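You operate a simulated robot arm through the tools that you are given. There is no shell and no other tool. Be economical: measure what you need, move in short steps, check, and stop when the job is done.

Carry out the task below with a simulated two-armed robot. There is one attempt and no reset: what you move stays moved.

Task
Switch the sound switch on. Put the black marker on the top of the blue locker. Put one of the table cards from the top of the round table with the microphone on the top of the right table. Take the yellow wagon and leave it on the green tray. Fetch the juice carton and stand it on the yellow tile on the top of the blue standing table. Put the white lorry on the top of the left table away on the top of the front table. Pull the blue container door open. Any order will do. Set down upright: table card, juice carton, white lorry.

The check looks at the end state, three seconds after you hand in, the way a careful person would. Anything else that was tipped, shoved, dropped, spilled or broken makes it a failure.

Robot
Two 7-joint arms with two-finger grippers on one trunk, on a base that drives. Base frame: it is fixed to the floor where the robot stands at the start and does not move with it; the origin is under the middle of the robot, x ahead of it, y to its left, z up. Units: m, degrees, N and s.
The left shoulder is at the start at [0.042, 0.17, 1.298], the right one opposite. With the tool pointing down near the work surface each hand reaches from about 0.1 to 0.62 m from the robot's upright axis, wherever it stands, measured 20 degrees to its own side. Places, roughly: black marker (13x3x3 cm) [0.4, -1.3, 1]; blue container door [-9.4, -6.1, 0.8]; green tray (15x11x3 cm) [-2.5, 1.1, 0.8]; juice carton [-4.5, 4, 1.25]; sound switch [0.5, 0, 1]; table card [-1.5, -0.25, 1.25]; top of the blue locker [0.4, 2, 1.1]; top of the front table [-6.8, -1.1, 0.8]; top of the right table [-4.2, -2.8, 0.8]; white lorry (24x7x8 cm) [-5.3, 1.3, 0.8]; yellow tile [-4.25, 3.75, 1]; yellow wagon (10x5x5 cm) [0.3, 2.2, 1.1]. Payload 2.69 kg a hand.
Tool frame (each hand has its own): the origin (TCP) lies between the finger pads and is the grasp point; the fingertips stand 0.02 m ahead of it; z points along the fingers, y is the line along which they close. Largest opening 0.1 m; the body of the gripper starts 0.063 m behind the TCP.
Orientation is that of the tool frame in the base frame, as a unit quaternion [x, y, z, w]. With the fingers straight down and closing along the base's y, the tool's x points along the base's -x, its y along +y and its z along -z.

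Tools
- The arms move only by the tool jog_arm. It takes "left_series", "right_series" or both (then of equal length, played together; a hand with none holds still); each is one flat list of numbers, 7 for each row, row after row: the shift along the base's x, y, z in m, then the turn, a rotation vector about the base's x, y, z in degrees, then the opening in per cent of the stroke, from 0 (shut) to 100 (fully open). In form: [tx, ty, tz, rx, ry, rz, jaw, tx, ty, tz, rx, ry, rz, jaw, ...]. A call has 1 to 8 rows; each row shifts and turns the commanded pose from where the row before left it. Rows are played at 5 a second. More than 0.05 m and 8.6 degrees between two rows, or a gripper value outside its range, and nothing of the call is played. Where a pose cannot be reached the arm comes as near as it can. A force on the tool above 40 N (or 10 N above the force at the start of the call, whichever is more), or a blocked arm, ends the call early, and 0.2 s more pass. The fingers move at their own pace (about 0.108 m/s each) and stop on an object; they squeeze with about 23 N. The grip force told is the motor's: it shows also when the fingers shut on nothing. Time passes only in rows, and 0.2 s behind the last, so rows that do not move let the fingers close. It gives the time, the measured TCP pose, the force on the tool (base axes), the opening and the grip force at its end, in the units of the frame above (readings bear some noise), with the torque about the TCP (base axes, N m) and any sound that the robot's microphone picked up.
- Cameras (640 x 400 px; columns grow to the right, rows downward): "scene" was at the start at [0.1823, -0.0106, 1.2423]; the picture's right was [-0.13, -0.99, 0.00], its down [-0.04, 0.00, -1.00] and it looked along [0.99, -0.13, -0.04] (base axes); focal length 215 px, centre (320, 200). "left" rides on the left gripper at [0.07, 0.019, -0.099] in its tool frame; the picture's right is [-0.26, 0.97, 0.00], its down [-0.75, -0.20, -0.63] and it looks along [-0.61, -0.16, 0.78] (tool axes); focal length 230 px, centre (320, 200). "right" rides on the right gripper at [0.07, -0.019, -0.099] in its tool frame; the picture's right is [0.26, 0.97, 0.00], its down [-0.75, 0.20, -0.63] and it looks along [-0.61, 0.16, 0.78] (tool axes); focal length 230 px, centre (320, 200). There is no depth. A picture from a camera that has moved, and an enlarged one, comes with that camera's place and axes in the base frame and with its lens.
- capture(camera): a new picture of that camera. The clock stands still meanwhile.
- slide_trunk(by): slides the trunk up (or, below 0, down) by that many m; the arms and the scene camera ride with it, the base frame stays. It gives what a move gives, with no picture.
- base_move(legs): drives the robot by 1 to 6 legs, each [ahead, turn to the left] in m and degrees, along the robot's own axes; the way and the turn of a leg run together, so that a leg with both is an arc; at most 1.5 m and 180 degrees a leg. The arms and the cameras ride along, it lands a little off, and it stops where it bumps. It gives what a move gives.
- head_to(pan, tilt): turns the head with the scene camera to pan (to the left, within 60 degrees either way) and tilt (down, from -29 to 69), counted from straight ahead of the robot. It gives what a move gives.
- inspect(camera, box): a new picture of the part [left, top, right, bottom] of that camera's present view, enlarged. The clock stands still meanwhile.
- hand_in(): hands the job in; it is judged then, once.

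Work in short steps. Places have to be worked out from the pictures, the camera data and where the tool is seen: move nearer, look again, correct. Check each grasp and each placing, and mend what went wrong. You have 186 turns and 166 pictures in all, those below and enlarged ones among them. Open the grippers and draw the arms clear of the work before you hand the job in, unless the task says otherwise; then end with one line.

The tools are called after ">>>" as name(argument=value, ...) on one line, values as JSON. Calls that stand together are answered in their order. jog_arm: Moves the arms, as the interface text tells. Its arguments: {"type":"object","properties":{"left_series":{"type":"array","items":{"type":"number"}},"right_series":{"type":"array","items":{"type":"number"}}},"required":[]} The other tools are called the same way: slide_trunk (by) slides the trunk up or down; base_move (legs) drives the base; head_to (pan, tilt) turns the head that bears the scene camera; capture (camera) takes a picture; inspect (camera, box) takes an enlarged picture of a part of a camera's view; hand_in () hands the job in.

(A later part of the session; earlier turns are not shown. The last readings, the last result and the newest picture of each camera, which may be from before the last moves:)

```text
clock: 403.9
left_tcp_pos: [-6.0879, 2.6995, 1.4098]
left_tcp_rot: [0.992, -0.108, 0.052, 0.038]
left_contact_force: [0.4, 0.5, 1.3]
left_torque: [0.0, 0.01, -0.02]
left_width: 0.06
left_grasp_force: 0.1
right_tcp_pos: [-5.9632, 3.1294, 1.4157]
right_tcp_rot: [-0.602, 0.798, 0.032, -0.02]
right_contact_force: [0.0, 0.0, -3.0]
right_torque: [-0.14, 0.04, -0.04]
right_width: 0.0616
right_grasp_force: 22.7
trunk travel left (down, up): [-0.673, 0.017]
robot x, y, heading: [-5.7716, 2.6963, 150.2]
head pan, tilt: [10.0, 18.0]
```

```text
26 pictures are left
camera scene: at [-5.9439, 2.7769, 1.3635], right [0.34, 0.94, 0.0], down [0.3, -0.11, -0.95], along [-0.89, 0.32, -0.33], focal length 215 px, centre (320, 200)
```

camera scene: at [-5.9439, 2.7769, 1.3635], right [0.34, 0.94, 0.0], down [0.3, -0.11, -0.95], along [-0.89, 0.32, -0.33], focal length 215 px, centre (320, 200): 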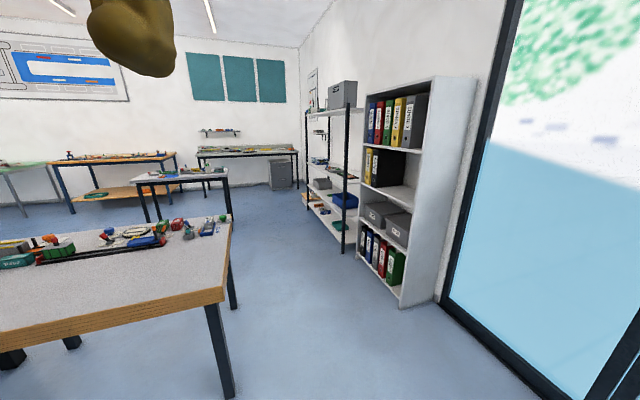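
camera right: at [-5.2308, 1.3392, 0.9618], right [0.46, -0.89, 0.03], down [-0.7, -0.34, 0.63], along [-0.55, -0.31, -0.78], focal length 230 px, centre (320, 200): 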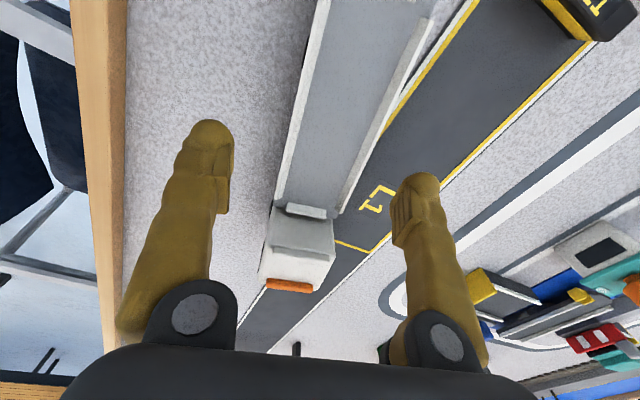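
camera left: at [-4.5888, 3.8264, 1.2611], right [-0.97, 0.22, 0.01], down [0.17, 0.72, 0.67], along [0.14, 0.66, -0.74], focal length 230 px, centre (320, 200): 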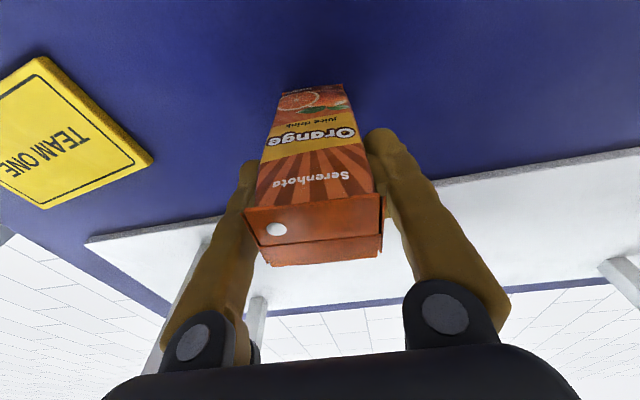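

The passage between side table (y 2.64) and shelf (y 3.85) is clear. I go through at y≈3.2 to x≈-8.1 and turn south.

>>> base_move(legs=[[1.0, 0]])

>>> base_move(legs=[[0, 30]])

>>> base_move(legs=[[1.48, 0]])

>>> base_move(legs=[[0, 88]])

>>> capture(camera="scene")

```text
clock: 409.1
left_tcp_pos: [-6.9787, 3.1859, 1.4101]
left_tcp_rot: [0.993, -0.097, 0.053, 0.037]
left_contact_force: [-0.1, 0.2, 0.6]
left_torque: [0.03, -0.02, 0.01]
left_width: 0.06
left_grasp_force: 0.1
right_tcp_pos: [-6.8641, 3.6207, 1.415]
right_tcp_rot: [-0.612, 0.79, 0.032, -0.02]
right_contact_force: [-0.4, 0.5, -2.5]
right_torque: [-0.14, 0.07, -0.02]
right_width: 0.0612
right_grasp_force: 22.8
trunk travel left (down, up): [-0.673, 0.017]
robot x, y, heading: [-6.6656, 3.1891, 151.6]
head pan, tilt: [10.0, 18.0]
```

```text
clock: 411.0
left_tcp_pos: [-6.9125, 3.0313, 1.4086]
left_tcp_rot: [0.985, 0.161, 0.063, 0.023]
left_contact_force: [0.1, 0.2, -0.1]
left_torque: [0.0, 0.0, 0.0]
left_width: 0.06
left_grasp_force: 0.1
right_tcp_pos: [-7.0298, 3.4647, 1.421]
right_tcp_rot: [0.795, -0.605, -0.032, 0.032]
right_contact_force: [-0.4, 0.6, -3.1]
right_torque: [-0.11, -0.08, -0.01]
right_width: 0.0614
right_grasp_force: 23.1
trunk travel left (down, up): [-0.673, 0.017]
robot x, y, heading: [-6.6696, 3.1925, -178.5]
head pan, tilt: [10.0, 18.0]
```

```text
clock: 418.3
left_tcp_pos: [-8.3468, 2.9783, 1.4048]
left_tcp_rot: [0.983, 0.166, 0.072, 0.023]
left_contact_force: [0.0, -0.1, -0.1]
left_torque: [0.0, 0.01, 0.0]
left_width: 0.0602
left_grasp_force: 0.0
right_tcp_pos: [-8.4721, 3.4096, 1.4291]
right_tcp_rot: [0.798, -0.6, -0.042, 0.035]
right_contact_force: [0.7, -0.2, -2.6]
right_torque: [-0.13, -0.02, -0.04]
right_width: 0.0615
right_grasp_force: 23.0
trunk travel left (down, up): [-0.673, 0.017]
robot x, y, heading: [-8.132, 3.1486, -178.1]
head pan, tilt: [10.0, 18.0]
```

```text
clock: 422.2
left_tcp_pos: [-7.983, 2.9728, 1.401]
left_tcp_rot: [0.619, 0.779, 0.092, -0.041]
left_contact_force: [89.3, 41.4, 12.6]
left_torque: [-4.24, 10.84, -4.89]
left_width: 0.06
left_grasp_force: 0.0
right_tcp_pos: [-8.428, 2.8908, 1.4364]
right_tcp_rot: [0.993, 0.091, -0.011, 0.077]
right_contact_force: [0.3, 0.6, -1.5]
right_torque: [-0.02, -0.12, 0.0]
right_width: 0.0615
right_grasp_force: 22.9
trunk travel left (down, up): [-0.673, 0.017]
robot x, y, heading: [-8.1476, 3.1517, -94.2]
head pan, tilt: [10.0, 18.0]
stopped in leg 1: the robot was blocked; the commanded pose is now the measured one
```

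```text
25 pictures are left
camera scene: at [-8.142, 2.9676, 1.364], right [-0.99, -0.1, 0.0], down [-0.03, 0.32, -0.95], along [0.1, -0.94, -0.32], focal length 215 px, centre (320, 200)
```

scene: 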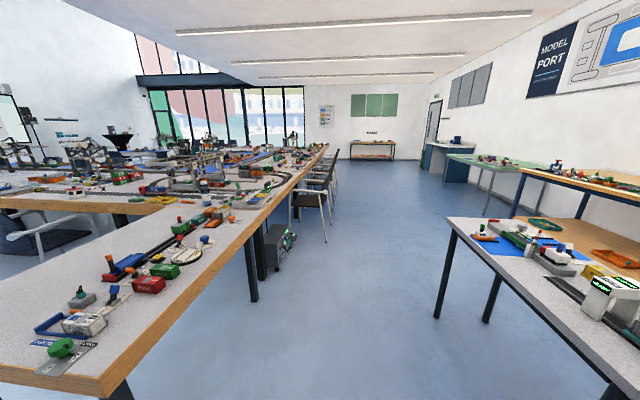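

The front table's far edge is at x≈-7.6 and it spans y -3.66…1.47, confirming it. A chair-free stretch lies at y 0.7–1.45. I free the left hand, drive to y≈1.12 and face the table.

>>> jog_arm(left_series=[0.005, -0.04, 0, 0, 0, 0, 60, 0.005, -0.04, 0, 0, 0, 0, 60, 0, -0.04, 0, 0, 0, 0, 60, 0, -0.04, 0, 0, 0, 0, 60], right_series=[0, -0.04, 0, 0, 0, 0, 40, 0, -0.04, 0, 0, 0, 0, 40, 0, -0.03, 0, 0, 0, 0, 40, 0, 0, 0, 0, 0, 0, 40])

>>> base_move(legs=[[0.95, 4]])

>>> base_move(legs=[[1.08, 0]])

>>> base_move(legs=[[0, 89]])

>>> head_to(pan=-10, tilt=35)

>>> capture(camera="scene")

```text
clock: 423.2
left_tcp_pos: [-7.9763, 2.8057, 1.4034]
left_tcp_rot: [0.617, 0.783, 0.07, -0.025]
left_contact_force: [0.6, -0.1, 0.0]
left_torque: [0.0, -0.02, 0.01]
left_width: 0.0601
left_grasp_force: 0.0
right_tcp_pos: [-8.43, 2.7739, 1.4356]
right_tcp_rot: [0.993, 0.09, -0.009, 0.073]
right_contact_force: [-0.5, -1.3, -2.6]
right_torque: [0.07, -0.18, 0.03]
right_width: 0.0612
right_grasp_force: 23.1
trunk travel left (down, up): [-0.673, 0.017]
robot x, y, heading: [-8.1453, 3.149, -94.1]
head pan, tilt: [10.0, 18.0]
```

```text
clock: 428.2
left_tcp_pos: [-8.0058, 1.8738, 1.4043]
left_tcp_rot: [0.598, 0.798, 0.07, -0.028]
left_contact_force: [0.8, 0.4, -0.1]
left_torque: [0.0, 0.02, -0.02]
left_width: 0.0602
left_grasp_force: 0.1
right_tcp_pos: [-8.4595, 1.82, 1.437]
right_tcp_rot: [0.991, 0.113, -0.008, 0.074]
right_contact_force: [-0.1, 0.5, -2.6]
right_torque: [0.03, -0.15, -0.02]
right_width: 0.0614
right_grasp_force: 22.5
trunk travel left (down, up): [-0.673, 0.017]
robot x, y, heading: [-8.1936, 2.2031, -91.9]
head pan, tilt: [10.0, 18.0]
```

```text
clock: 433.7
left_tcp_pos: [-8.0297, 0.8277, 1.4017]
left_tcp_rot: [0.597, 0.798, 0.075, -0.031]
left_contact_force: [0.6, 0.2, -0.5]
left_torque: [0.0, 0.03, -0.02]
left_width: 0.0599
left_grasp_force: 0.2
right_tcp_pos: [-8.4827, 0.7708, 1.4428]
right_tcp_rot: [0.99, 0.116, -0.01, 0.084]
right_contact_force: [-1.0, -0.6, -3.2]
right_torque: [0.03, -0.11, 0.0]
right_width: 0.0615
right_grasp_force: 23.3
trunk travel left (down, up): [-0.673, 0.017]
robot x, y, heading: [-8.2173, 1.1327, -91.2]
head pan, tilt: [10.0, 18.0]
```

```text
clock: 437.5
left_tcp_pos: [-7.9625, 1.2939, 1.3753]
left_tcp_rot: [-0.079, 0.987, 0.051, -0.133]
left_contact_force: [-0.5, 0.5, -0.2]
left_torque: [-0.02, -0.02, -0.03]
left_width: 0.0598
left_grasp_force: 0.0
right_tcp_pos: [-7.9555, 0.8354, 1.4567]
right_tcp_rot: [0.663, 0.741, 0.061, 0.092]
right_contact_force: [-0.3, 0.0, -2.9]
right_torque: [0.16, 0.03, -0.01]
right_width: 0.0616
right_grasp_force: 23.2
trunk travel left (down, up): [-0.673, 0.017]
robot x, y, heading: [-8.2171, 1.1247, -8.6]
head pan, tilt: [10.0, 18.0]
stopped in leg 1: the robot was blocked; the commanded pose is now the measured one
```

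```text
clock: 438.3
left_tcp_pos: [-7.9626, 1.294, 1.3764]
left_tcp_rot: [-0.078, 0.987, 0.052, -0.133]
left_contact_force: [0.1, -0.8, 0.1]
left_torque: [0.01, 0.04, 0.03]
left_width: 0.0599
left_grasp_force: 0.0
right_tcp_pos: [-7.9541, 0.835, 1.4563]
right_tcp_rot: [0.663, 0.741, 0.06, 0.091]
right_contact_force: [0.5, 0.0, -2.6]
right_torque: [0.14, -0.03, 0.01]
right_width: 0.0615
right_grasp_force: 23.0
trunk travel left (down, up): [-0.673, 0.017]
robot x, y, heading: [-8.2184, 1.1231, -8.8]
head pan, tilt: [-10.0, 35.0]
```

```text
24 pictures are left
camera scene: at [-8.0411, 1.0865, 1.3365], right [-0.32, -0.95, 0.0], down [-0.56, 0.18, -0.81], along [0.77, -0.26, -0.59], focal length 215 px, centre (320, 200)
```

scene: 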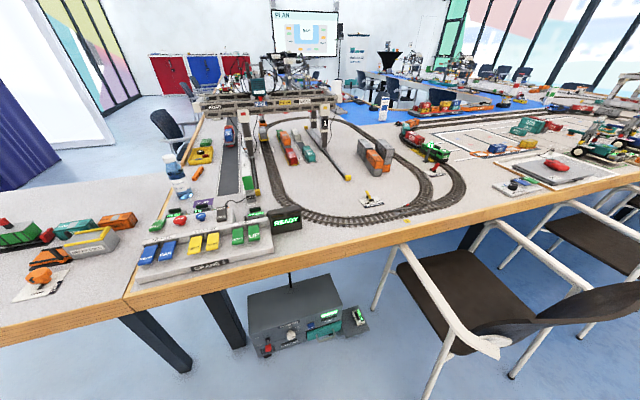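

The free stretch near the far edge is between the READY console and the oval track. I enlarge it to judge the room.

>>> inspect(camera="scene", box=[270, 150, 480, 270])

```text
3.05 times, centred on (375, 210) of scene
camera zoom: at [-8.0411, 1.0865, 1.3365], right [-0.32, -0.95, 0.0], down [-0.56, 0.18, -0.81], along [0.77, -0.26, -0.59], focal length 656 px, centre (152, 170)
```

zoom: 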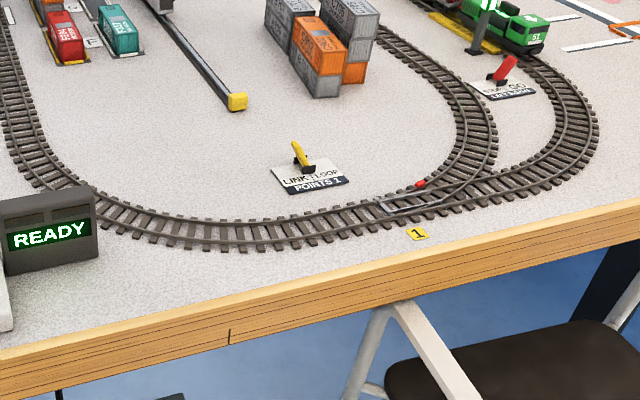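

There's a free area inside the oval track around [-7.32, 0.80], lying along y. I bring the hands forward, level the lorry, move the base to about [-7.9, 0.93] and lower the trunk.

>>> jog_arm(right_series=[0.035, -0.005, 0, 0, 6, 0, 40, 0.035, -0.005, 0, 0, 6, 0, 40, 0.035, 0, 0, 0, 0, 0, 40], left_series=[0.04, 0, 0, 0, 0, 0, 60, 0.04, 0, 0, 0, 0, 0, 60, 0.03, 0, 0, 0, 0, 0, 60])

>>> base_move(legs=[[0, -22]])

>>> base_move(legs=[[0.36, 0]])

>>> base_move(legs=[[0, 31]])

>>> slide_trunk(by=-0.36)

>>> capture(camera="scene")

```text
clock: 439.1
left_tcp_pos: [-7.8456, 1.2939, 1.3897]
left_tcp_rot: [-0.08, 0.991, 0.042, -0.099]
left_contact_force: [-0.3, 0.2, -0.4]
left_torque: [-0.01, -0.01, 0.0]
left_width: 0.0598
left_grasp_force: 0.0
right_tcp_pos: [-7.8473, 0.8269, 1.457]
right_tcp_rot: [0.665, 0.746, -0.011, 0.012]
right_contact_force: [0.0, 0.5, -2.4]
right_torque: [0.1, 0.06, 0.01]
right_width: 0.0614
right_grasp_force: 23.2
trunk travel left (down, up): [-0.673, 0.017]
robot x, y, heading: [-8.2158, 1.1269, -8.6]
head pan, tilt: [-10.0, 35.0]
```

```text
clock: 440.7
left_tcp_pos: [-7.812, 1.1449, 1.3892]
left_tcp_rot: [0.108, 0.988, 0.061, -0.088]
left_contact_force: [0.1, 0.2, -0.3]
left_torque: [-0.02, -0.02, -0.02]
left_width: 0.0601
left_grasp_force: 0.2
right_tcp_pos: [-7.986, 0.7106, 1.4574]
right_tcp_rot: [0.794, 0.608, -0.012, 0.012]
right_contact_force: [-0.4, 0.0, -2.9]
right_torque: [0.13, -0.02, 0.0]
right_width: 0.0615
right_grasp_force: 22.7
trunk travel left (down, up): [-0.673, 0.017]
robot x, y, heading: [-8.2163, 1.1298, -30.2]
head pan, tilt: [-10.0, 35.0]
```

```text
clock: 443.0
left_tcp_pos: [-7.5675, 1.0042, 1.3943]
left_tcp_rot: [0.104, 0.99, 0.055, -0.08]
left_contact_force: [-0.9, -0.2, 0.2]
left_torque: [-0.01, 0.0, 0.0]
left_width: 0.0601
left_grasp_force: 0.1
right_tcp_pos: [-7.7388, 0.5687, 1.4707]
right_tcp_rot: [0.791, 0.612, -0.006, 0.03]
right_contact_force: [-0.4, 0.3, -3.0]
right_torque: [0.11, -0.06, -0.04]
right_width: 0.0614
right_grasp_force: 23.1
trunk travel left (down, up): [-0.673, 0.017]
robot x, y, heading: [-7.9277, 0.957, -29.1]
head pan, tilt: [-10.0, 35.0]
stopped in leg 1: the robot was blocked; the commanded pose is now the measured one
```

```text
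clock: 443.9
left_tcp_pos: [-7.6188, 1.0479, 1.3678]
left_tcp_rot: [0.077, 0.984, 0.08, -0.142]
left_contact_force: [-0.5, -0.2, -0.5]
left_torque: [-0.01, 0.04, -0.01]
left_width: 0.06
left_grasp_force: 0.0
right_tcp_pos: [-7.7573, 0.5994, 1.4803]
right_tcp_rot: [0.771, 0.635, 0.002, 0.047]
right_contact_force: [-0.5, -0.7, -3.6]
right_torque: [0.1, -0.06, 0.02]
right_width: 0.0616
right_grasp_force: 22.8
trunk travel left (down, up): [-0.673, 0.017]
robot x, y, heading: [-7.9241, 0.9553, -26.2]
head pan, tilt: [-10.0, 35.0]
stopped in leg 1: the robot was blocked; the commanded pose is now the measured one
```

```text
clock: 447.4
left_tcp_pos: [-7.6165, 1.0452, 1.0116]
left_tcp_rot: [0.076, 0.985, 0.076, -0.133]
left_contact_force: [-0.6, 0.6, -0.5]
left_torque: [0.01, -0.02, 0.0]
left_width: 0.0599
left_grasp_force: 0.1
right_tcp_pos: [-7.7567, 0.5988, 1.1196]
right_tcp_rot: [0.772, 0.634, 0.001, 0.045]
right_contact_force: [1.3, -0.4, -3.7]
right_torque: [0.16, -0.02, -0.02]
right_width: 0.0615
right_grasp_force: 23.4
trunk travel left (down, up): [-0.313, 0.377]
robot x, y, heading: [-7.9242, 0.953, -26.2]
head pan, tilt: [-10.0, 35.0]
```

```text
22 pictures are left
camera scene: at [-7.7757, 0.8674, 0.9766], right [-0.59, -0.81, 0.0], down [-0.48, 0.34, -0.81], along [0.65, -0.48, -0.59], focal length 215 px, centre (320, 200)
```

scene: 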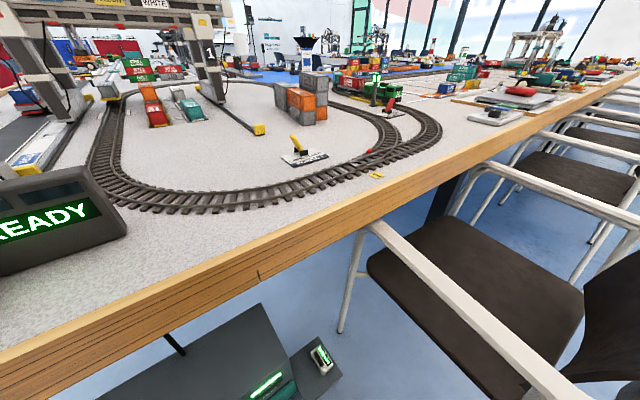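

Position is right; I retry the turn to face +x.

>>> base_move(legs=[[0, 22]])

>>> capture(camera="right")

```text
clock: 449.0
left_tcp_pos: [-7.6727, 1.1588, 1.0203]
left_tcp_rot: [-0.119, 0.984, 0.045, -0.125]
left_contact_force: [-0.1, 0.8, -1.0]
left_torque: [-0.06, 0.02, 0.03]
left_width: 0.06
left_grasp_force: 0.0
right_tcp_pos: [-7.6333, 0.6916, 1.1203]
right_tcp_rot: [0.633, 0.773, 0.01, 0.045]
right_contact_force: [0.3, -0.7, -3.0]
right_torque: [0.1, 0.03, -0.01]
right_width: 0.0615
right_grasp_force: 22.5
trunk travel left (down, up): [-0.313, 0.377]
robot x, y, heading: [-7.9271, 0.954, -3.6]
head pan, tilt: [-10.0, 35.0]
```

```text
21 pictures are left
camera right: at [-7.6727, 0.7602, 1.2132], right [0.89, 0.44, 0.06], down [0.29, -0.67, 0.68], along [0.34, -0.6, -0.73], focal length 230 px, centre (320, 200)
```

right: 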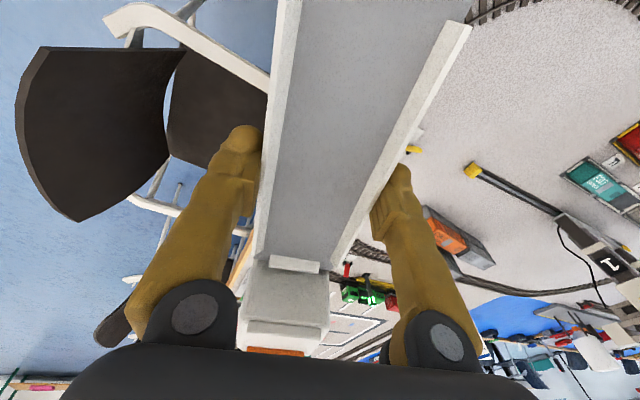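

I move the lorry out over the table toward [-7.325, 0.815], squaring its yaw and level on the way.

>>> base_move(legs=[[0.03, 0]])

>>> jog_arm(right_series=[0.035, 0.016, 0, 2, 4.5, 0, 40, 0.035, 0.016, 0, 0, 0, -4, 40, 0.035, 0.016, 0, 0, 0, -4, 40, 0.035, 0.016, -0.01, 0, 0, -3, 40, 0.035, 0.016, -0.02, 0, 0, 0, 40, 0.035, 0.016, -0.03, 0, 0, 0, 40, 0.035, 0.012, -0.03, 0, 0, 0, 40, 0.03, 0.01, -0.03, 0, 0, 0, 40])

>>> capture(camera="scene")

```text
clock: 449.9
left_tcp_pos: [-7.6652, 1.1572, 1.0243]
left_tcp_rot: [-0.117, 0.985, 0.044, -0.116]
left_contact_force: [1.2, 0.5, 0.5]
left_torque: [0.04, 0.01, -0.01]
left_width: 0.06
left_grasp_force: 0.1
right_tcp_pos: [-7.6305, 0.6901, 1.1243]
right_tcp_rot: [0.635, 0.771, 0.015, 0.05]
right_contact_force: [1.3, -0.5, -3.0]
right_torque: [0.14, 0.1, 0.02]
right_width: 0.0615
right_grasp_force: 22.5
trunk travel left (down, up): [-0.313, 0.377]
robot x, y, heading: [-7.9004, 0.9556, -4.7]
head pan, tilt: [-10.0, 35.0]
```

```text
clock: 451.7
left_tcp_pos: [-7.6676, 1.1578, 1.023]
left_tcp_rot: [-0.117, 0.985, 0.044, -0.115]
left_contact_force: [-0.4, 0.7, -0.4]
left_torque: [0.01, -0.01, -0.04]
left_width: 0.0603
left_grasp_force: 0.0
right_tcp_pos: [-7.3563, 0.8105, 1.0037]
right_tcp_rot: [0.707, 0.708, 0.003, 0.01]
right_contact_force: [1.1, 0.6, -3.5]
right_torque: [0.14, 0.01, 0.0]
right_width: 0.0615
right_grasp_force: 22.9
trunk travel left (down, up): [-0.313, 0.377]
robot x, y, heading: [-7.9044, 0.9596, -4.7]
head pan, tilt: [-10.0, 35.0]
```

```text
20 pictures are left
camera scene: at [-7.7391, 0.9299, 0.9778], right [-0.25, -0.97, 0.0], down [-0.56, 0.14, -0.81], along [0.79, -0.21, -0.58], focal length 215 px, centre (320, 200)
```

scene: 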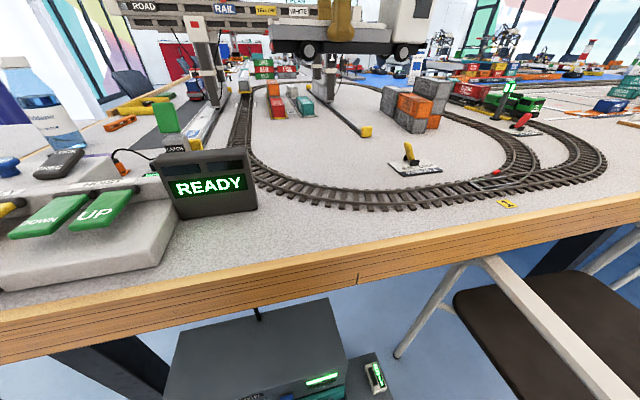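

The free interior suits centre [-7.325, 0.76] (TCP y≈0.776). I shift there and lower to z≈0.85.

>>> jog_arm(right_series=[0.016, -0.017, -0.03, 0, 0, 0, 40, 0.016, -0.017, -0.03, 0, 0, 0, 40, 0, 0, -0.04, 0, 0, 0, 40, 0, 0, -0.04, 0, 0, 0, 40, 0, 0, -0.012, 0, 0, 0, 40, 0, 0, 0, 0, 0, 0, 40])

>>> capture(camera="scene")

```text
clock: 453.1
left_tcp_pos: [-7.6686, 1.1567, 1.0236]
left_tcp_rot: [-0.118, 0.985, 0.043, -0.115]
left_contact_force: [0.3, -0.2, 0.1]
left_torque: [0.02, 0.01, 0.01]
left_width: 0.0601
left_grasp_force: 0.0
right_tcp_pos: [-7.3232, 0.7735, 0.853]
right_tcp_rot: [0.707, 0.707, 0.002, 0.009]
right_contact_force: [0.1, -0.3, -2.7]
right_torque: [0.11, 0.02, 0.0]
right_width: 0.0615
right_grasp_force: 23.1
trunk travel left (down, up): [-0.313, 0.377]
robot x, y, heading: [-7.9047, 0.9569, -4.8]
head pan, tilt: [-10.0, 35.0]
```

```text
19 pictures are left
camera scene: at [-7.7399, 0.9296, 0.9779], right [-0.25, -0.97, 0.0], down [-0.56, 0.15, -0.81], along [0.79, -0.21, -0.58], focal length 215 px, centre (320, 200)
```

scene: 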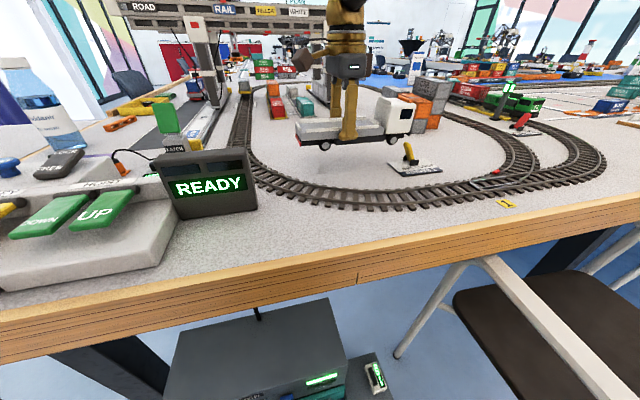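

Good alignment. I shift 1 cm further from the lever sign and lower to near contact.

>>> jog_arm(right_series=[0.01, 0.004, -0.02, 0, 0, 0, 40, 0, 0, -0.015, 0, 0, 0, 40, 0, 0, -0.006, 0, 0, 0, 40, 0, 0, -0.003, 0, 0, 0, 40])

>>> inspect(camera="scene", box=[250, 60, 450, 200])

```text
clock: 454.1
left_tcp_pos: [-7.6681, 1.1581, 1.0244]
left_tcp_rot: [-0.118, 0.986, 0.043, -0.114]
left_contact_force: [0.0, 0.3, -0.4]
left_torque: [-0.01, 0.0, 0.03]
left_width: 0.06
left_grasp_force: 0.0
right_tcp_pos: [-7.3131, 0.7802, 0.8081]
right_tcp_rot: [0.707, 0.707, 0.002, 0.009]
right_contact_force: [-0.1, 0.7, -2.7]
right_torque: [0.13, 0.03, 0.01]
right_width: 0.0615
right_grasp_force: 23.1
trunk travel left (down, up): [-0.313, 0.377]
robot x, y, heading: [-7.9052, 0.9615, -4.7]
head pan, tilt: [-10.0, 35.0]
```

```text
2.86 times, centred on (350, 130) of scene
camera zoom: at [-7.7399, 0.9296, 0.9779], right [-0.25, -0.97, 0.0], down [-0.56, 0.15, -0.81], along [0.79, -0.21, -0.58], focal length 615 px, centre (234, 400)
```

zoom: 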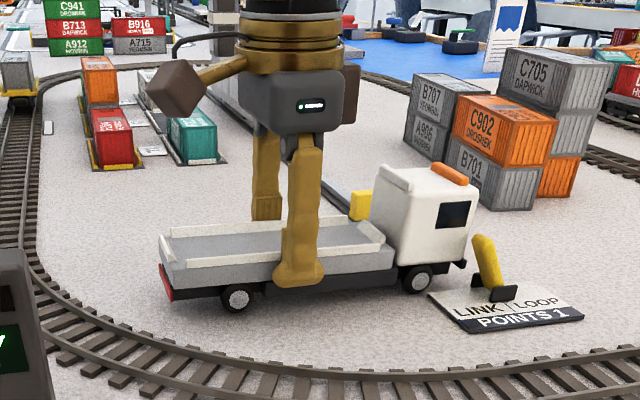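

Almost on the table; small steps until the weight comes off.

>>> jog_arm(right_series=[0, 0, -0.002, 0, 0, 0, 40, 0, 0, -0.002, 0, 0, 0, 40, 0, 0, 0, 0, 0, 0, 40])

>>> jog_arm(right_series=[0, 0, -0.002, 0, 0, 0, 40, 0, 0, 0, 0, 0, 0, 40])

>>> jog_arm(right_series=[0, 0, -0.002, 0, 0, 0, 40, 0, 0, 0, 0, 0, 0, 40])

```text
clock: 454.9
left_tcp_pos: [-7.6679, 1.1588, 1.0249]
left_tcp_rot: [-0.117, 0.985, 0.043, -0.115]
left_contact_force: [0.3, 0.5, 0.3]
left_torque: [-0.03, 0.0, 0.0]
left_width: 0.06
left_grasp_force: 0.0
right_tcp_pos: [-7.313, 0.7806, 0.8055]
right_tcp_rot: [0.706, 0.708, 0.003, 0.011]
right_contact_force: [2.1, 0.6, 4.4]
right_torque: [-0.74, 0.21, 0.15]
right_width: 0.0615
right_grasp_force: 22.7
trunk travel left (down, up): [-0.313, 0.377]
robot x, y, heading: [-7.9087, 0.9569, -4.8]
head pan, tilt: [-10.0, 35.0]
```

```text
clock: 455.5
left_tcp_pos: [-7.6684, 1.158, 1.0242]
left_tcp_rot: [-0.117, 0.986, 0.043, -0.114]
left_contact_force: [0.4, 0.4, -0.2]
left_torque: [-0.01, 0.02, 0.02]
left_width: 0.0598
left_grasp_force: 0.0
right_tcp_pos: [-7.3123, 0.78, 0.8034]
right_tcp_rot: [0.707, 0.708, 0.003, 0.01]
right_contact_force: [2.4, 0.4, 9.3]
right_torque: [-0.34, 0.28, 0.23]
right_width: 0.0615
right_grasp_force: 22.9
trunk travel left (down, up): [-0.313, 0.377]
robot x, y, heading: [-7.9058, 0.9579, -4.8]
head pan, tilt: [-10.0, 35.0]
```

```text
clock: 456.1
left_tcp_pos: [-7.6682, 1.1574, 1.0241]
left_tcp_rot: [-0.117, 0.986, 0.043, -0.115]
left_contact_force: [0.8, 0.4, 0.1]
left_torque: [0.02, 0.0, -0.02]
left_width: 0.0604
left_grasp_force: 0.0
right_tcp_pos: [-7.312, 0.7795, 0.8028]
right_tcp_rot: [0.707, 0.708, 0.004, 0.01]
right_contact_force: [7.5, 1.1, 17.4]
right_torque: [0.06, 0.28, 0.16]
right_width: 0.0617
right_grasp_force: 23.5
trunk travel left (down, up): [-0.313, 0.377]
robot x, y, heading: [-7.8992, 0.9577, -4.9]
head pan, tilt: [-10.0, 35.0]
```

On the table (17 N). I ease off, open, and lift straight up.

>>> jog_arm(right_series=[0, 0, 0.001, 0, 0, 0, 40, 0, 0, 0, 0, 0, 0, 75, 0, 0, 0, 0, 0, 0, 85, 0, 0, 0.02, 0, 0, 0, 85, 0, 0, 0.04, 0, 0, 0, 85, 0, 0, 0.05, 0, 0, 0, 85, 0, 0, 0.05, 0, 0, 0, 85, 0, 0, 0.05, 0, 0, 0, 85])

>>> capture(camera="scene")

```text
clock: 457.9
left_tcp_pos: [-7.6682, 1.1587, 1.025]
left_tcp_rot: [-0.118, 0.985, 0.043, -0.115]
left_contact_force: [0.3, 0.3, 0.3]
left_torque: [-0.03, -0.03, 0.02]
left_width: 0.0601
left_grasp_force: 0.1
right_tcp_pos: [-7.3137, 0.7811, 1.015]
right_tcp_rot: [0.706, 0.708, 0.003, 0.01]
right_contact_force: [-0.3, 0.3, -0.7]
right_torque: [0.02, -0.04, 0.01]
right_width: 0.0848
right_grasp_force: 0.1
trunk travel left (down, up): [-0.313, 0.377]
robot x, y, heading: [-7.9034, 0.961, -4.9]
head pan, tilt: [-10.0, 35.0]
```

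```text
17 pictures are left
camera scene: at [-7.7409, 0.9301, 0.9782], right [-0.25, -0.97, 0.0], down [-0.56, 0.15, -0.82], along [0.79, -0.21, -0.58], focal length 215 px, centre (320, 200)
```

scene: 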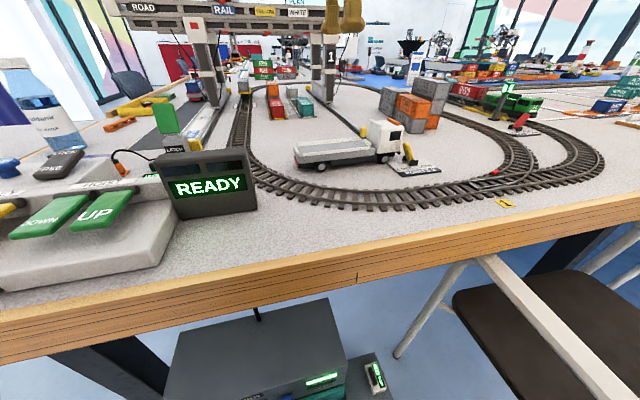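

The lorry stands on the front table. Now the container door: I raise and retract the hands, back off, and head south.

>>> slide_trunk(by=0.25)

>>> jog_arm(right_series=[-0.045, 0, 0, 0, 0, 0, 60, -0.045, 0, 0, 0, 0, 0, 60, -0.045, 0, 0, 0, 0, 0, 60, -0.03, 0, 0, 0, 0, 0, 60], left_series=[0.04, 0.01, 0, 0, 5, 0, 60, 0.04, 0.01, 0, 0, 5, 0, 60, 0.04, 0, 0, 0, 3, 0, 60, 0, 0, 0, 0, 0, 0, 60])

>>> base_move(legs=[[-0.35, 0]])

>>> base_move(legs=[[0, -100]])

>>> head_to(pan=10, tilt=12)

>>> capture(camera="scene")

```text
clock: 460.4
left_tcp_pos: [-7.6666, 1.158, 1.2743]
left_tcp_rot: [-0.116, 0.986, 0.044, -0.115]
left_contact_force: [-0.3, -0.9, -0.3]
left_torque: [0.01, 0.01, -0.03]
left_width: 0.0597
left_grasp_force: 0.0
right_tcp_pos: [-7.313, 0.7807, 1.2626]
right_tcp_rot: [0.707, 0.708, 0.002, 0.01]
right_contact_force: [-0.1, -0.5, 0.2]
right_torque: [-0.02, 0.0, 0.05]
right_width: 0.0851
right_grasp_force: 0.1
trunk travel left (down, up): [-0.563, 0.127]
robot x, y, heading: [-7.9015, 0.9591, -4.6]
head pan, tilt: [-10.0, 35.0]
```

```text
clock: 461.4
left_tcp_pos: [-7.5497, 1.1777, 1.275]
left_tcp_rot: [-0.112, 0.966, 0.055, -0.225]
left_contact_force: [-0.2, 0.0, 1.2]
left_torque: [0.0, -0.03, 0.01]
left_width: 0.0598
left_grasp_force: 0.0
right_tcp_pos: [-7.4822, 0.7832, 1.264]
right_tcp_rot: [0.707, 0.708, 0.003, 0.01]
right_contact_force: [0.1, 1.0, 0.1]
right_torque: [-0.02, -0.01, 0.02]
right_width: 0.0601
right_grasp_force: 0.0
trunk travel left (down, up): [-0.563, 0.127]
robot x, y, heading: [-7.907, 0.9533, -5.0]
head pan, tilt: [-10.0, 35.0]
```

```text
clock: 463.7
left_tcp_pos: [-7.8989, 1.2046, 1.2744]
left_tcp_rot: [-0.112, 0.966, 0.056, -0.226]
left_contact_force: [-0.4, 0.3, 0.2]
left_torque: [0.0, -0.01, 0.0]
left_width: 0.0603
left_grasp_force: 0.1
right_tcp_pos: [-7.8284, 0.8088, 1.2637]
right_tcp_rot: [0.706, 0.708, 0.004, 0.01]
right_contact_force: [0.3, -0.8, -0.5]
right_torque: [-0.01, -0.03, 0.0]
right_width: 0.0598
right_grasp_force: 0.0
trunk travel left (down, up): [-0.563, 0.127]
robot x, y, heading: [-8.253, 0.9832, -4.1]
head pan, tilt: [-10.0, 35.0]
```

```text
clock: 468.4
left_tcp_pos: [-8.0895, 0.615, 1.2786]
left_tcp_rot: [0.667, 0.71, 0.201, -0.099]
left_contact_force: [0.4, -0.1, -0.8]
left_torque: [0.03, -0.04, -0.05]
left_width: 0.0599
left_grasp_force: 0.0
right_tcp_pos: [-8.4915, 0.6143, 1.2688]
right_tcp_rot: [0.996, -0.084, -0.008, 0.017]
right_contact_force: [-0.5, 0.1, 0.6]
right_torque: [0.03, 0.02, 0.02]
right_width: 0.06
right_grasp_force: 0.0
trunk travel left (down, up): [-0.563, 0.127]
robot x, y, heading: [-8.2405, 0.9825, -104.1]
head pan, tilt: [-10.0, 35.0]
```

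```text
clock: 469.3
left_tcp_pos: [-8.0849, 0.634, 1.2827]
left_tcp_rot: [0.669, 0.71, 0.196, -0.095]
left_contact_force: [-0.2, -0.6, -0.9]
left_torque: [0.02, 0.01, 0.01]
left_width: 0.06
left_grasp_force: 0.1
right_tcp_pos: [-8.4877, 0.6335, 1.2767]
right_tcp_rot: [0.996, -0.084, -0.01, 0.024]
right_contact_force: [-0.1, -1.2, 0.2]
right_torque: [0.03, -0.01, -0.03]
right_width: 0.0599
right_grasp_force: 0.1
trunk travel left (down, up): [-0.563, 0.127]
robot x, y, heading: [-8.2432, 0.9822, -104.2]
head pan, tilt: [10.0, 12.0]
```

```text
16 pictures are left
camera scene: at [-8.27, 0.8009, 1.2632], right [-1.0, 0.07, 0.0], down [0.02, 0.22, -0.97], along [-0.07, -0.97, -0.23], focal length 215 px, centre (320, 200)
```

scene: 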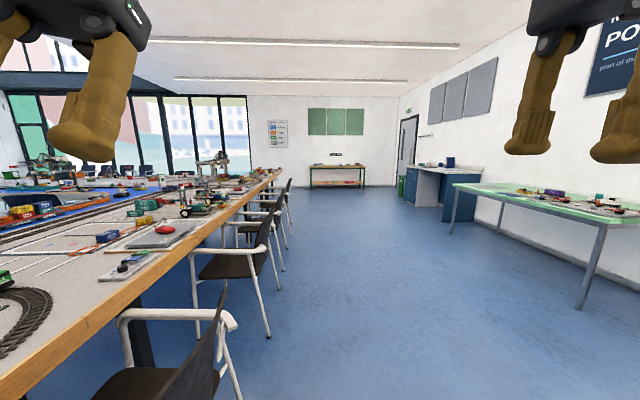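

The toy container must be on the table at the far wall, around [-9.4, -6.1]. The way is open; I drive about 5.2 m that way.

>>> base_move(legs=[[1.4, 3]])

>>> base_move(legs=[[1.5, 0]])

>>> base_move(legs=[[1.5, 0]])

>>> base_move(legs=[[0.9, 11]])

>>> capture(camera="scene")

```text
clock: 476.3
left_tcp_pos: [-8.3997, -0.7324, 1.2837]
left_tcp_rot: [0.659, 0.72, 0.194, -0.098]
left_contact_force: [0.2, 0.1, -0.7]
left_torque: [0.0, 0.01, 0.0]
left_width: 0.0598
left_grasp_force: 0.0
right_tcp_pos: [-8.802, -0.745, 1.2754]
right_tcp_rot: [0.997, -0.07, -0.009, 0.025]
right_contact_force: [-0.7, -0.4, 0.2]
right_torque: [0.0, 0.02, 0.0]
right_width: 0.0596
right_grasp_force: 0.0
trunk travel left (down, up): [-0.563, 0.127]
robot x, y, heading: [-8.5661, -0.3888, -102.5]
head pan, tilt: [10.0, 12.0]
```

```text
clock: 483.6
left_tcp_pos: [-8.7084, -2.1468, 1.2869]
left_tcp_rot: [0.658, 0.723, 0.187, -0.095]
left_contact_force: [0.2, 0.1, -0.6]
left_torque: [0.06, 0.01, 0.02]
left_width: 0.06
left_grasp_force: 0.1
right_tcp_pos: [-9.11, -2.1621, 1.2817]
right_tcp_rot: [0.997, -0.067, -0.01, 0.033]
right_contact_force: [-0.1, -0.3, -0.2]
right_torque: [0.0, 0.0, 0.02]
right_width: 0.0601
right_grasp_force: 0.1
trunk travel left (down, up): [-0.563, 0.127]
robot x, y, heading: [-8.8847, -1.8223, -102.1]
head pan, tilt: [10.0, 12.0]
```

```text
clock: 491.1
left_tcp_pos: [-9.0361, -3.6018, 1.2841]
left_tcp_rot: [0.663, 0.716, 0.195, -0.097]
left_contact_force: [-0.4, 0.0, 0.0]
left_torque: [0.02, 0.02, -0.01]
left_width: 0.0597
left_grasp_force: 0.0
right_tcp_pos: [-9.4403, -3.6128, 1.2869]
right_tcp_rot: [0.996, -0.074, -0.013, 0.041]
right_contact_force: [0.1, 0.9, -0.2]
right_torque: [0.0, -0.02, -0.03]
right_width: 0.06
right_grasp_force: 0.0
trunk travel left (down, up): [-0.563, 0.127]
robot x, y, heading: [-9.2112, -3.2977, -102.9]
head pan, tilt: [10.0, 12.0]
```

```text
clock: 492.4
left_tcp_pos: [-9.0292, -3.5981, 1.2642]
left_tcp_rot: [0.649, 0.708, 0.246, -0.128]
left_contact_force: [0.2, -0.8, 0.1]
left_torque: [0.02, 0.03, 0.05]
left_width: 0.0604
left_grasp_force: 0.1
right_tcp_pos: [-9.4375, -3.6239, 1.3012]
right_tcp_rot: [0.995, -0.067, -0.021, 0.066]
right_contact_force: [-0.8, -0.2, 0.4]
right_torque: [0.03, 0.0, -0.03]
right_width: 0.06
right_grasp_force: 0.0
trunk travel left (down, up): [-0.563, 0.127]
robot x, y, heading: [-9.2208, -3.3618, -102.1]
head pan, tilt: [10.0, 12.0]
stopped in leg 1: the robot was blocked; the commanded pose is now the measured one
```

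```text
15 pictures are left
camera scene: at [-9.2437, -3.5458, 1.2629], right [-1.0, 0.04, 0.0], down [0.01, 0.23, -0.97], along [-0.04, -0.97, -0.23], focal length 215 px, centre (320, 200)
```

scene: 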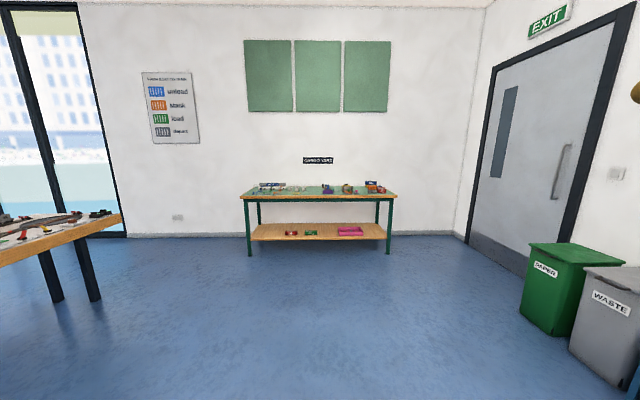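

The cargo-yard table is straight ahead, front edge y≈-5.95. I drive closer and look down at its top.

>>> jog_arm(right_series=[0, -0.04, 0, 0, 0, 0, 60, 0, -0.04, 0, 0, 0, 0, 60], left_series=[0, -0.04, 0, 0, 0, 0, 60, 0, -0.04, 0, 0, 0, 0, 60])

>>> base_move(legs=[[0, 9]])

>>> base_move(legs=[[1.45, 0]])

>>> base_move(legs=[[0.4, 0]])

>>> head_to(pan=0, tilt=28)

>>> capture(camera="scene")

```text
clock: 493.0
left_tcp_pos: [-9.0335, -3.683, 1.2758]
left_tcp_rot: [0.655, 0.716, 0.216, -0.109]
left_contact_force: [-0.4, -0.6, 0.4]
left_torque: [0.03, 0.0, 0.02]
left_width: 0.0598
left_grasp_force: 0.2
right_tcp_pos: [-9.4401, -3.7033, 1.2976]
right_tcp_rot: [0.995, -0.068, -0.018, 0.064]
right_contact_force: [-0.3, -0.8, -1.1]
right_torque: [0.05, -0.04, -0.02]
right_width: 0.0599
right_grasp_force: 0.2
trunk travel left (down, up): [-0.563, 0.127]
robot x, y, heading: [-9.2243, -3.3642, -102.0]
head pan, tilt: [10.0, 12.0]
```

```text
clock: 494.1
left_tcp_pos: [-8.9848, -3.645, 1.2763]
left_tcp_rot: [0.597, 0.765, 0.206, -0.125]
left_contact_force: [-0.1, -0.3, -0.2]
left_torque: [-0.03, 0.01, 0.0]
left_width: 0.06
left_grasp_force: 0.0
right_tcp_pos: [-9.3824, -3.7288, 1.2998]
right_tcp_rot: [0.998, 0.011, -0.013, 0.067]
right_contact_force: [-0.2, -0.4, 0.7]
right_torque: [0.0, 0.02, -0.01]
right_width: 0.0599
right_grasp_force: 0.0
trunk travel left (down, up): [-0.563, 0.127]
robot x, y, heading: [-9.2213, -3.361, -93.4]
head pan, tilt: [10.0, 12.0]
```

```text
clock: 501.3
left_tcp_pos: [-9.0446, -5.0788, 1.28]
left_tcp_rot: [0.592, 0.772, 0.199, -0.124]
left_contact_force: [-0.1, -0.2, 0.4]
left_torque: [0.0, 0.03, 0.01]
left_width: 0.06
left_grasp_force: 0.0
right_tcp_pos: [-9.4428, -5.168, 1.3046]
right_tcp_rot: [0.997, 0.021, -0.014, 0.074]
right_contact_force: [0.2, 0.5, -0.4]
right_torque: [0.03, -0.04, -0.01]
right_width: 0.0601
right_grasp_force: 0.1
trunk travel left (down, up): [-0.563, 0.127]
robot x, y, heading: [-9.2904, -4.8183, -92.3]
head pan, tilt: [10.0, 12.0]
```

```text
clock: 503.8
left_tcp_pos: [-9.0592, -5.4487, 1.2702]
left_tcp_rot: [0.588, 0.767, 0.217, -0.136]
left_contact_force: [0.5, -0.1, 0.3]
left_torque: [0.01, 0.01, -0.03]
left_width: 0.0601
left_grasp_force: 0.0
right_tcp_pos: [-9.4562, -5.543, 1.31]
right_tcp_rot: [0.996, 0.02, -0.015, 0.084]
right_contact_force: [0.0, 0.4, 0.0]
right_torque: [-0.01, -0.02, 0.03]
right_width: 0.0601
right_grasp_force: 0.2
trunk travel left (down, up): [-0.563, 0.127]
robot x, y, heading: [-9.307, -5.2145, -92.1]
head pan, tilt: [10.0, 12.0]
```

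```text
clock: 504.6
left_tcp_pos: [-9.0581, -5.4228, 1.2608]
left_tcp_rot: [0.585, 0.76, 0.239, -0.152]
left_contact_force: [-0.4, -0.5, -0.1]
left_torque: [-0.03, -0.02, -0.01]
left_width: 0.0597
left_grasp_force: 0.1
right_tcp_pos: [-9.4563, -5.5214, 1.3141]
right_tcp_rot: [0.995, 0.019, -0.016, 0.093]
right_contact_force: [-0.5, -0.1, -1.0]
right_torque: [-0.05, -0.02, -0.02]
right_width: 0.06
right_grasp_force: 0.1
trunk travel left (down, up): [-0.563, 0.127]
robot x, y, heading: [-9.3051, -5.2165, -92.1]
head pan, tilt: [0.0, 28.0]
```

```text
14 pictures are left
camera scene: at [-9.31, -5.3939, 1.2376], right [-1.0, 0.04, 0.0], down [0.02, 0.48, -0.88], along [-0.03, -0.87, -0.48], focal length 215 px, centre (320, 200)
```

scene: 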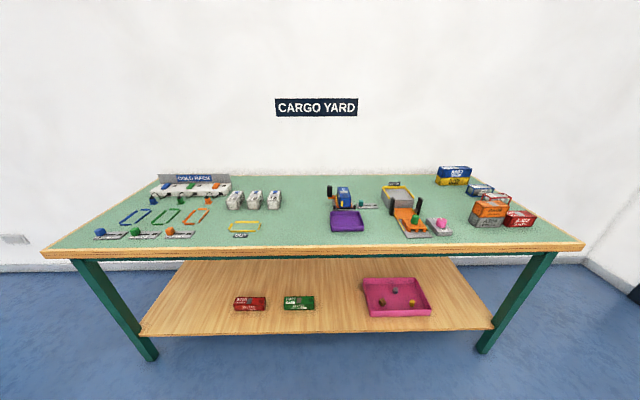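

A blue container stands near the middle of the table. I enlarge it.

>>> inspect(camera="scene", box=[300, 160, 420, 240])

```text
5.00 times, centred on (360, 200) of scene
camera zoom: at [-9.31, -5.3939, 1.2376], right [-1.0, 0.04, 0.0], down [0.02, 0.48, -0.88], along [-0.03, -0.87, -0.48], focal length 1076 px, centre (120, 200)
```

zoom: 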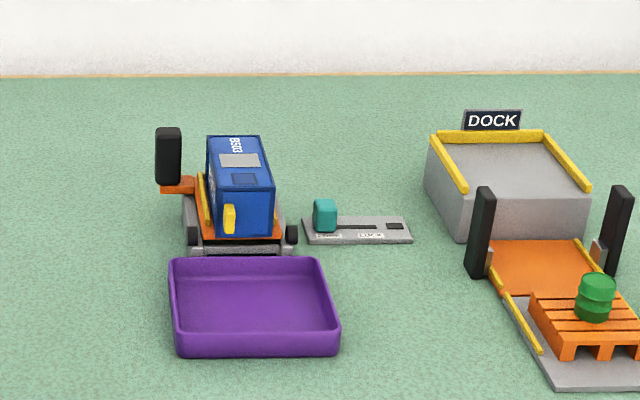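

The container has a yellow door handle; beside it is a small slider. I read it closer.

>>> inspect(camera="scene", box=[324, 182, 388, 222])

```text
10.00 times, centred on (356, 202) of scene
camera zoom: at [-9.31, -5.3939, 1.2376], right [-1.0, 0.04, 0.0], down [0.02, 0.48, -0.88], along [-0.03, -0.87, -0.48], focal length 2152 px, centre (-40, 180)
```

zoom: 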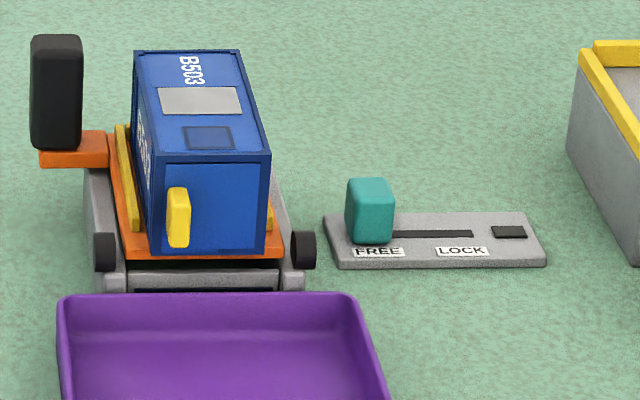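

The slider shows FREE, so the door should just swing: handle (yellow) near [-9.418, -6.1, 0.83], hinge on the right side. I'll use the left hand; first straighten it and shift the base to about [-9.57, -5.55].

>>> jog_arm(left_series=[0, -0.03, 0, -8, 0, 0, 50, 0, -0.03, 0, -8, 0, 0, 50, 0, -0.03, 0, -8, 0, 0, 50, 0, -0.02, 0, -8, 0, 0, 50, 0, 0, 0, 0, 0, -8, 50, 0, 0, 0, 0, 0, -8, 50])

>>> base_move(legs=[[0, -34]])

>>> base_move(legs=[[0.43, 0]])

>>> base_move(legs=[[0, 36]])

```text
clock: 506.0
left_tcp_pos: [-9.0581, -5.5394, 1.2652]
left_tcp_rot: [0.71, 0.704, -0.003, 0.024]
left_contact_force: [0.5, -0.7, 0.1]
left_torque: [-0.03, -0.01, 0.0]
left_width: 0.0499
left_grasp_force: 0.1
right_tcp_pos: [-9.4566, -5.5227, 1.3162]
right_tcp_rot: [0.995, 0.02, -0.016, 0.092]
right_contact_force: [0.6, -0.1, 0.4]
right_torque: [0.0, -0.02, -0.01]
right_width: 0.06
right_grasp_force: 0.0
trunk travel left (down, up): [-0.563, 0.127]
robot x, y, heading: [-9.3067, -5.2174, -92.3]
head pan, tilt: [0.0, 28.0]
```

```text
clock: 508.0
left_tcp_pos: [-9.2804, -5.6213, 1.2658]
left_tcp_rot: [0.884, 0.467, -0.011, 0.022]
left_contact_force: [-0.3, -0.7, -0.1]
left_torque: [0.02, -0.03, 0.01]
left_width: 0.0501
left_grasp_force: 0.0
right_tcp_pos: [-9.6028, -5.3863, 1.3139]
right_tcp_rot: [0.958, -0.27, -0.043, 0.084]
right_contact_force: [0.1, 0.2, -0.3]
right_torque: [-0.01, -0.03, 0.02]
right_width: 0.06
right_grasp_force: 0.1
trunk travel left (down, up): [-0.563, 0.127]
robot x, y, heading: [-9.3015, -5.2183, -125.7]
head pan, tilt: [0.0, 28.0]
```

```text
clock: 510.6
left_tcp_pos: [-9.5168, -5.941, 1.2511]
left_tcp_rot: [0.885, 0.464, 0.015, 0.009]
left_contact_force: [-0.2, 0.2, 0.3]
left_torque: [0.01, 0.03, 0.01]
left_width: 0.0498
left_grasp_force: 0.1
right_tcp_pos: [-9.8396, -5.7081, 1.3186]
right_tcp_rot: [0.957, -0.272, -0.047, 0.091]
right_contact_force: [0.3, 0.0, 0.1]
right_torque: [0.04, -0.01, 0.01]
right_width: 0.06
right_grasp_force: 0.0
trunk travel left (down, up): [-0.563, 0.127]
robot x, y, heading: [-9.5471, -5.5589, -126.4]
head pan, tilt: [0.0, 28.0]
```

```text
clock: 512.8
left_tcp_pos: [-9.2959, -5.8252, 1.2481]
left_tcp_rot: [0.697, 0.716, 0.021, 0.001]
left_contact_force: [0.0, -0.8, -0.2]
left_torque: [0.02, 0.0, 0.02]
left_width: 0.0501
left_grasp_force: 0.1
right_tcp_pos: [-9.6948, -5.8294, 1.3233]
right_tcp_rot: [0.993, 0.036, -0.019, 0.108]
right_contact_force: [0.1, 0.3, -0.3]
right_torque: [-0.01, 0.0, 0.02]
right_width: 0.0599
right_grasp_force: 0.0
trunk travel left (down, up): [-0.563, 0.127]
robot x, y, heading: [-9.5533, -5.5567, -89.9]
head pan, tilt: [0.0, 28.0]
```

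Positioned well. I lower the trunk 0.28 m, bring the left hand near the handle, and take close views.

>>> slide_trunk(by=-0.26)

>>> jog_arm(left_series=[-0.03, -0.035, 0, 0, 0, 0, 30, -0.03, -0.035, 0, 0, 0, 0, 30, -0.03, -0.035, -0.01, 0, 0, 0, 30, -0.03, -0.035, -0.01, 0, 0, 0, 30, 0, -0.02, -0.02, 0, 0, 0, 30, 0, 0, 0, 0, 0, 0, 30])

>>> head_to(pan=15, tilt=25)

>>> capture(camera="left")

>>> capture(camera="scene")

```text
clock: 515.4
left_tcp_pos: [-9.2963, -5.8002, 0.9793]
left_tcp_rot: [0.699, 0.714, 0.038, -0.014]
left_contact_force: [-0.4, -0.6, 0.8]
left_torque: [0.03, -0.03, 0.0]
left_width: 0.0501
left_grasp_force: 0.0
right_tcp_pos: [-9.6954, -5.8082, 1.0656]
right_tcp_rot: [0.992, 0.035, -0.019, 0.118]
right_contact_force: [0.1, -0.1, 0.3]
right_torque: [0.06, 0.01, -0.03]
right_width: 0.06
right_grasp_force: 0.0
trunk travel left (down, up): [-0.303, 0.387]
robot x, y, heading: [-9.5527, -5.5537, -90.3]
head pan, tilt: [0.0, 28.0]
```

```text
clock: 516.8
left_tcp_pos: [-9.4148, -5.964, 0.9534]
left_tcp_rot: [0.699, 0.715, 0.016, 0.008]
left_contact_force: [-0.1, 1.0, 0.2]
left_torque: [-0.01, -0.03, 0.04]
left_width: 0.0303
left_grasp_force: 0.1
right_tcp_pos: [-9.6946, -5.808, 1.067]
right_tcp_rot: [0.992, 0.035, -0.018, 0.117]
right_contact_force: [0.1, 0.8, -0.9]
right_torque: [0.01, -0.02, -0.02]
right_width: 0.0598
right_grasp_force: 0.1
trunk travel left (down, up): [-0.303, 0.387]
robot x, y, heading: [-9.5525, -5.5527, -90.0]
head pan, tilt: [0.0, 28.0]
```

```text
clock: 517.6
left_tcp_pos: [-9.4155, -5.9645, 0.9539]
left_tcp_rot: [0.698, 0.716, 0.017, 0.008]
left_contact_force: [-0.6, -0.4, 0.2]
left_torque: [0.01, -0.01, -0.02]
left_width: 0.0298
left_grasp_force: 0.1
right_tcp_pos: [-9.6963, -5.8088, 1.0669]
right_tcp_rot: [0.992, 0.036, -0.019, 0.116]
right_contact_force: [0.5, -0.7, 0.2]
right_torque: [0.03, 0.01, 0.02]
right_width: 0.06
right_grasp_force: 0.0
trunk travel left (down, up): [-0.303, 0.387]
robot x, y, heading: [-9.5555, -5.5537, -89.9]
head pan, tilt: [15.0, 25.0]
```

```text
11 pictures are left
camera left: at [-9.4007, -5.8951, 1.0527], right [0.97, -0.23, 0.03], down [-0.2, -0.76, 0.61], along [-0.12, -0.6, -0.79], focal length 230 px, centre (320, 200)
```

left: 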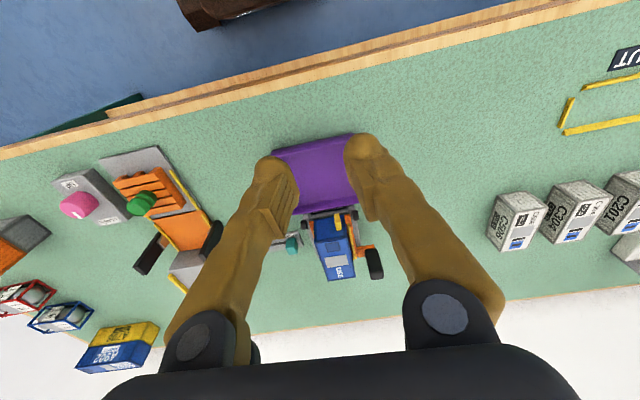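

```text
10 pictures are left
camera scene: at [-9.528, -5.73, 0.9823], right [-0.97, -0.26, 0.0], down [-0.11, 0.42, -0.9], along [0.23, -0.87, -0.44], focal length 215 px, centre (320, 200)
```

scene: 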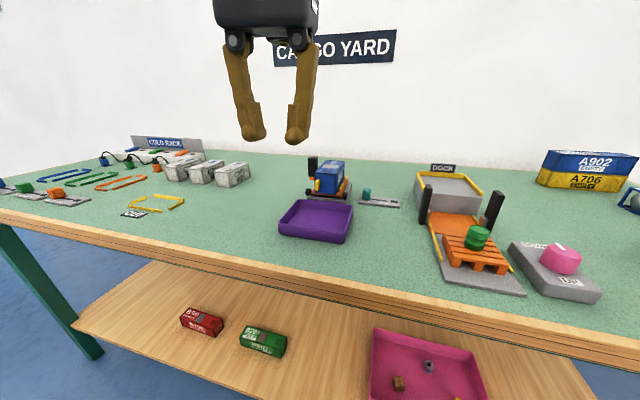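

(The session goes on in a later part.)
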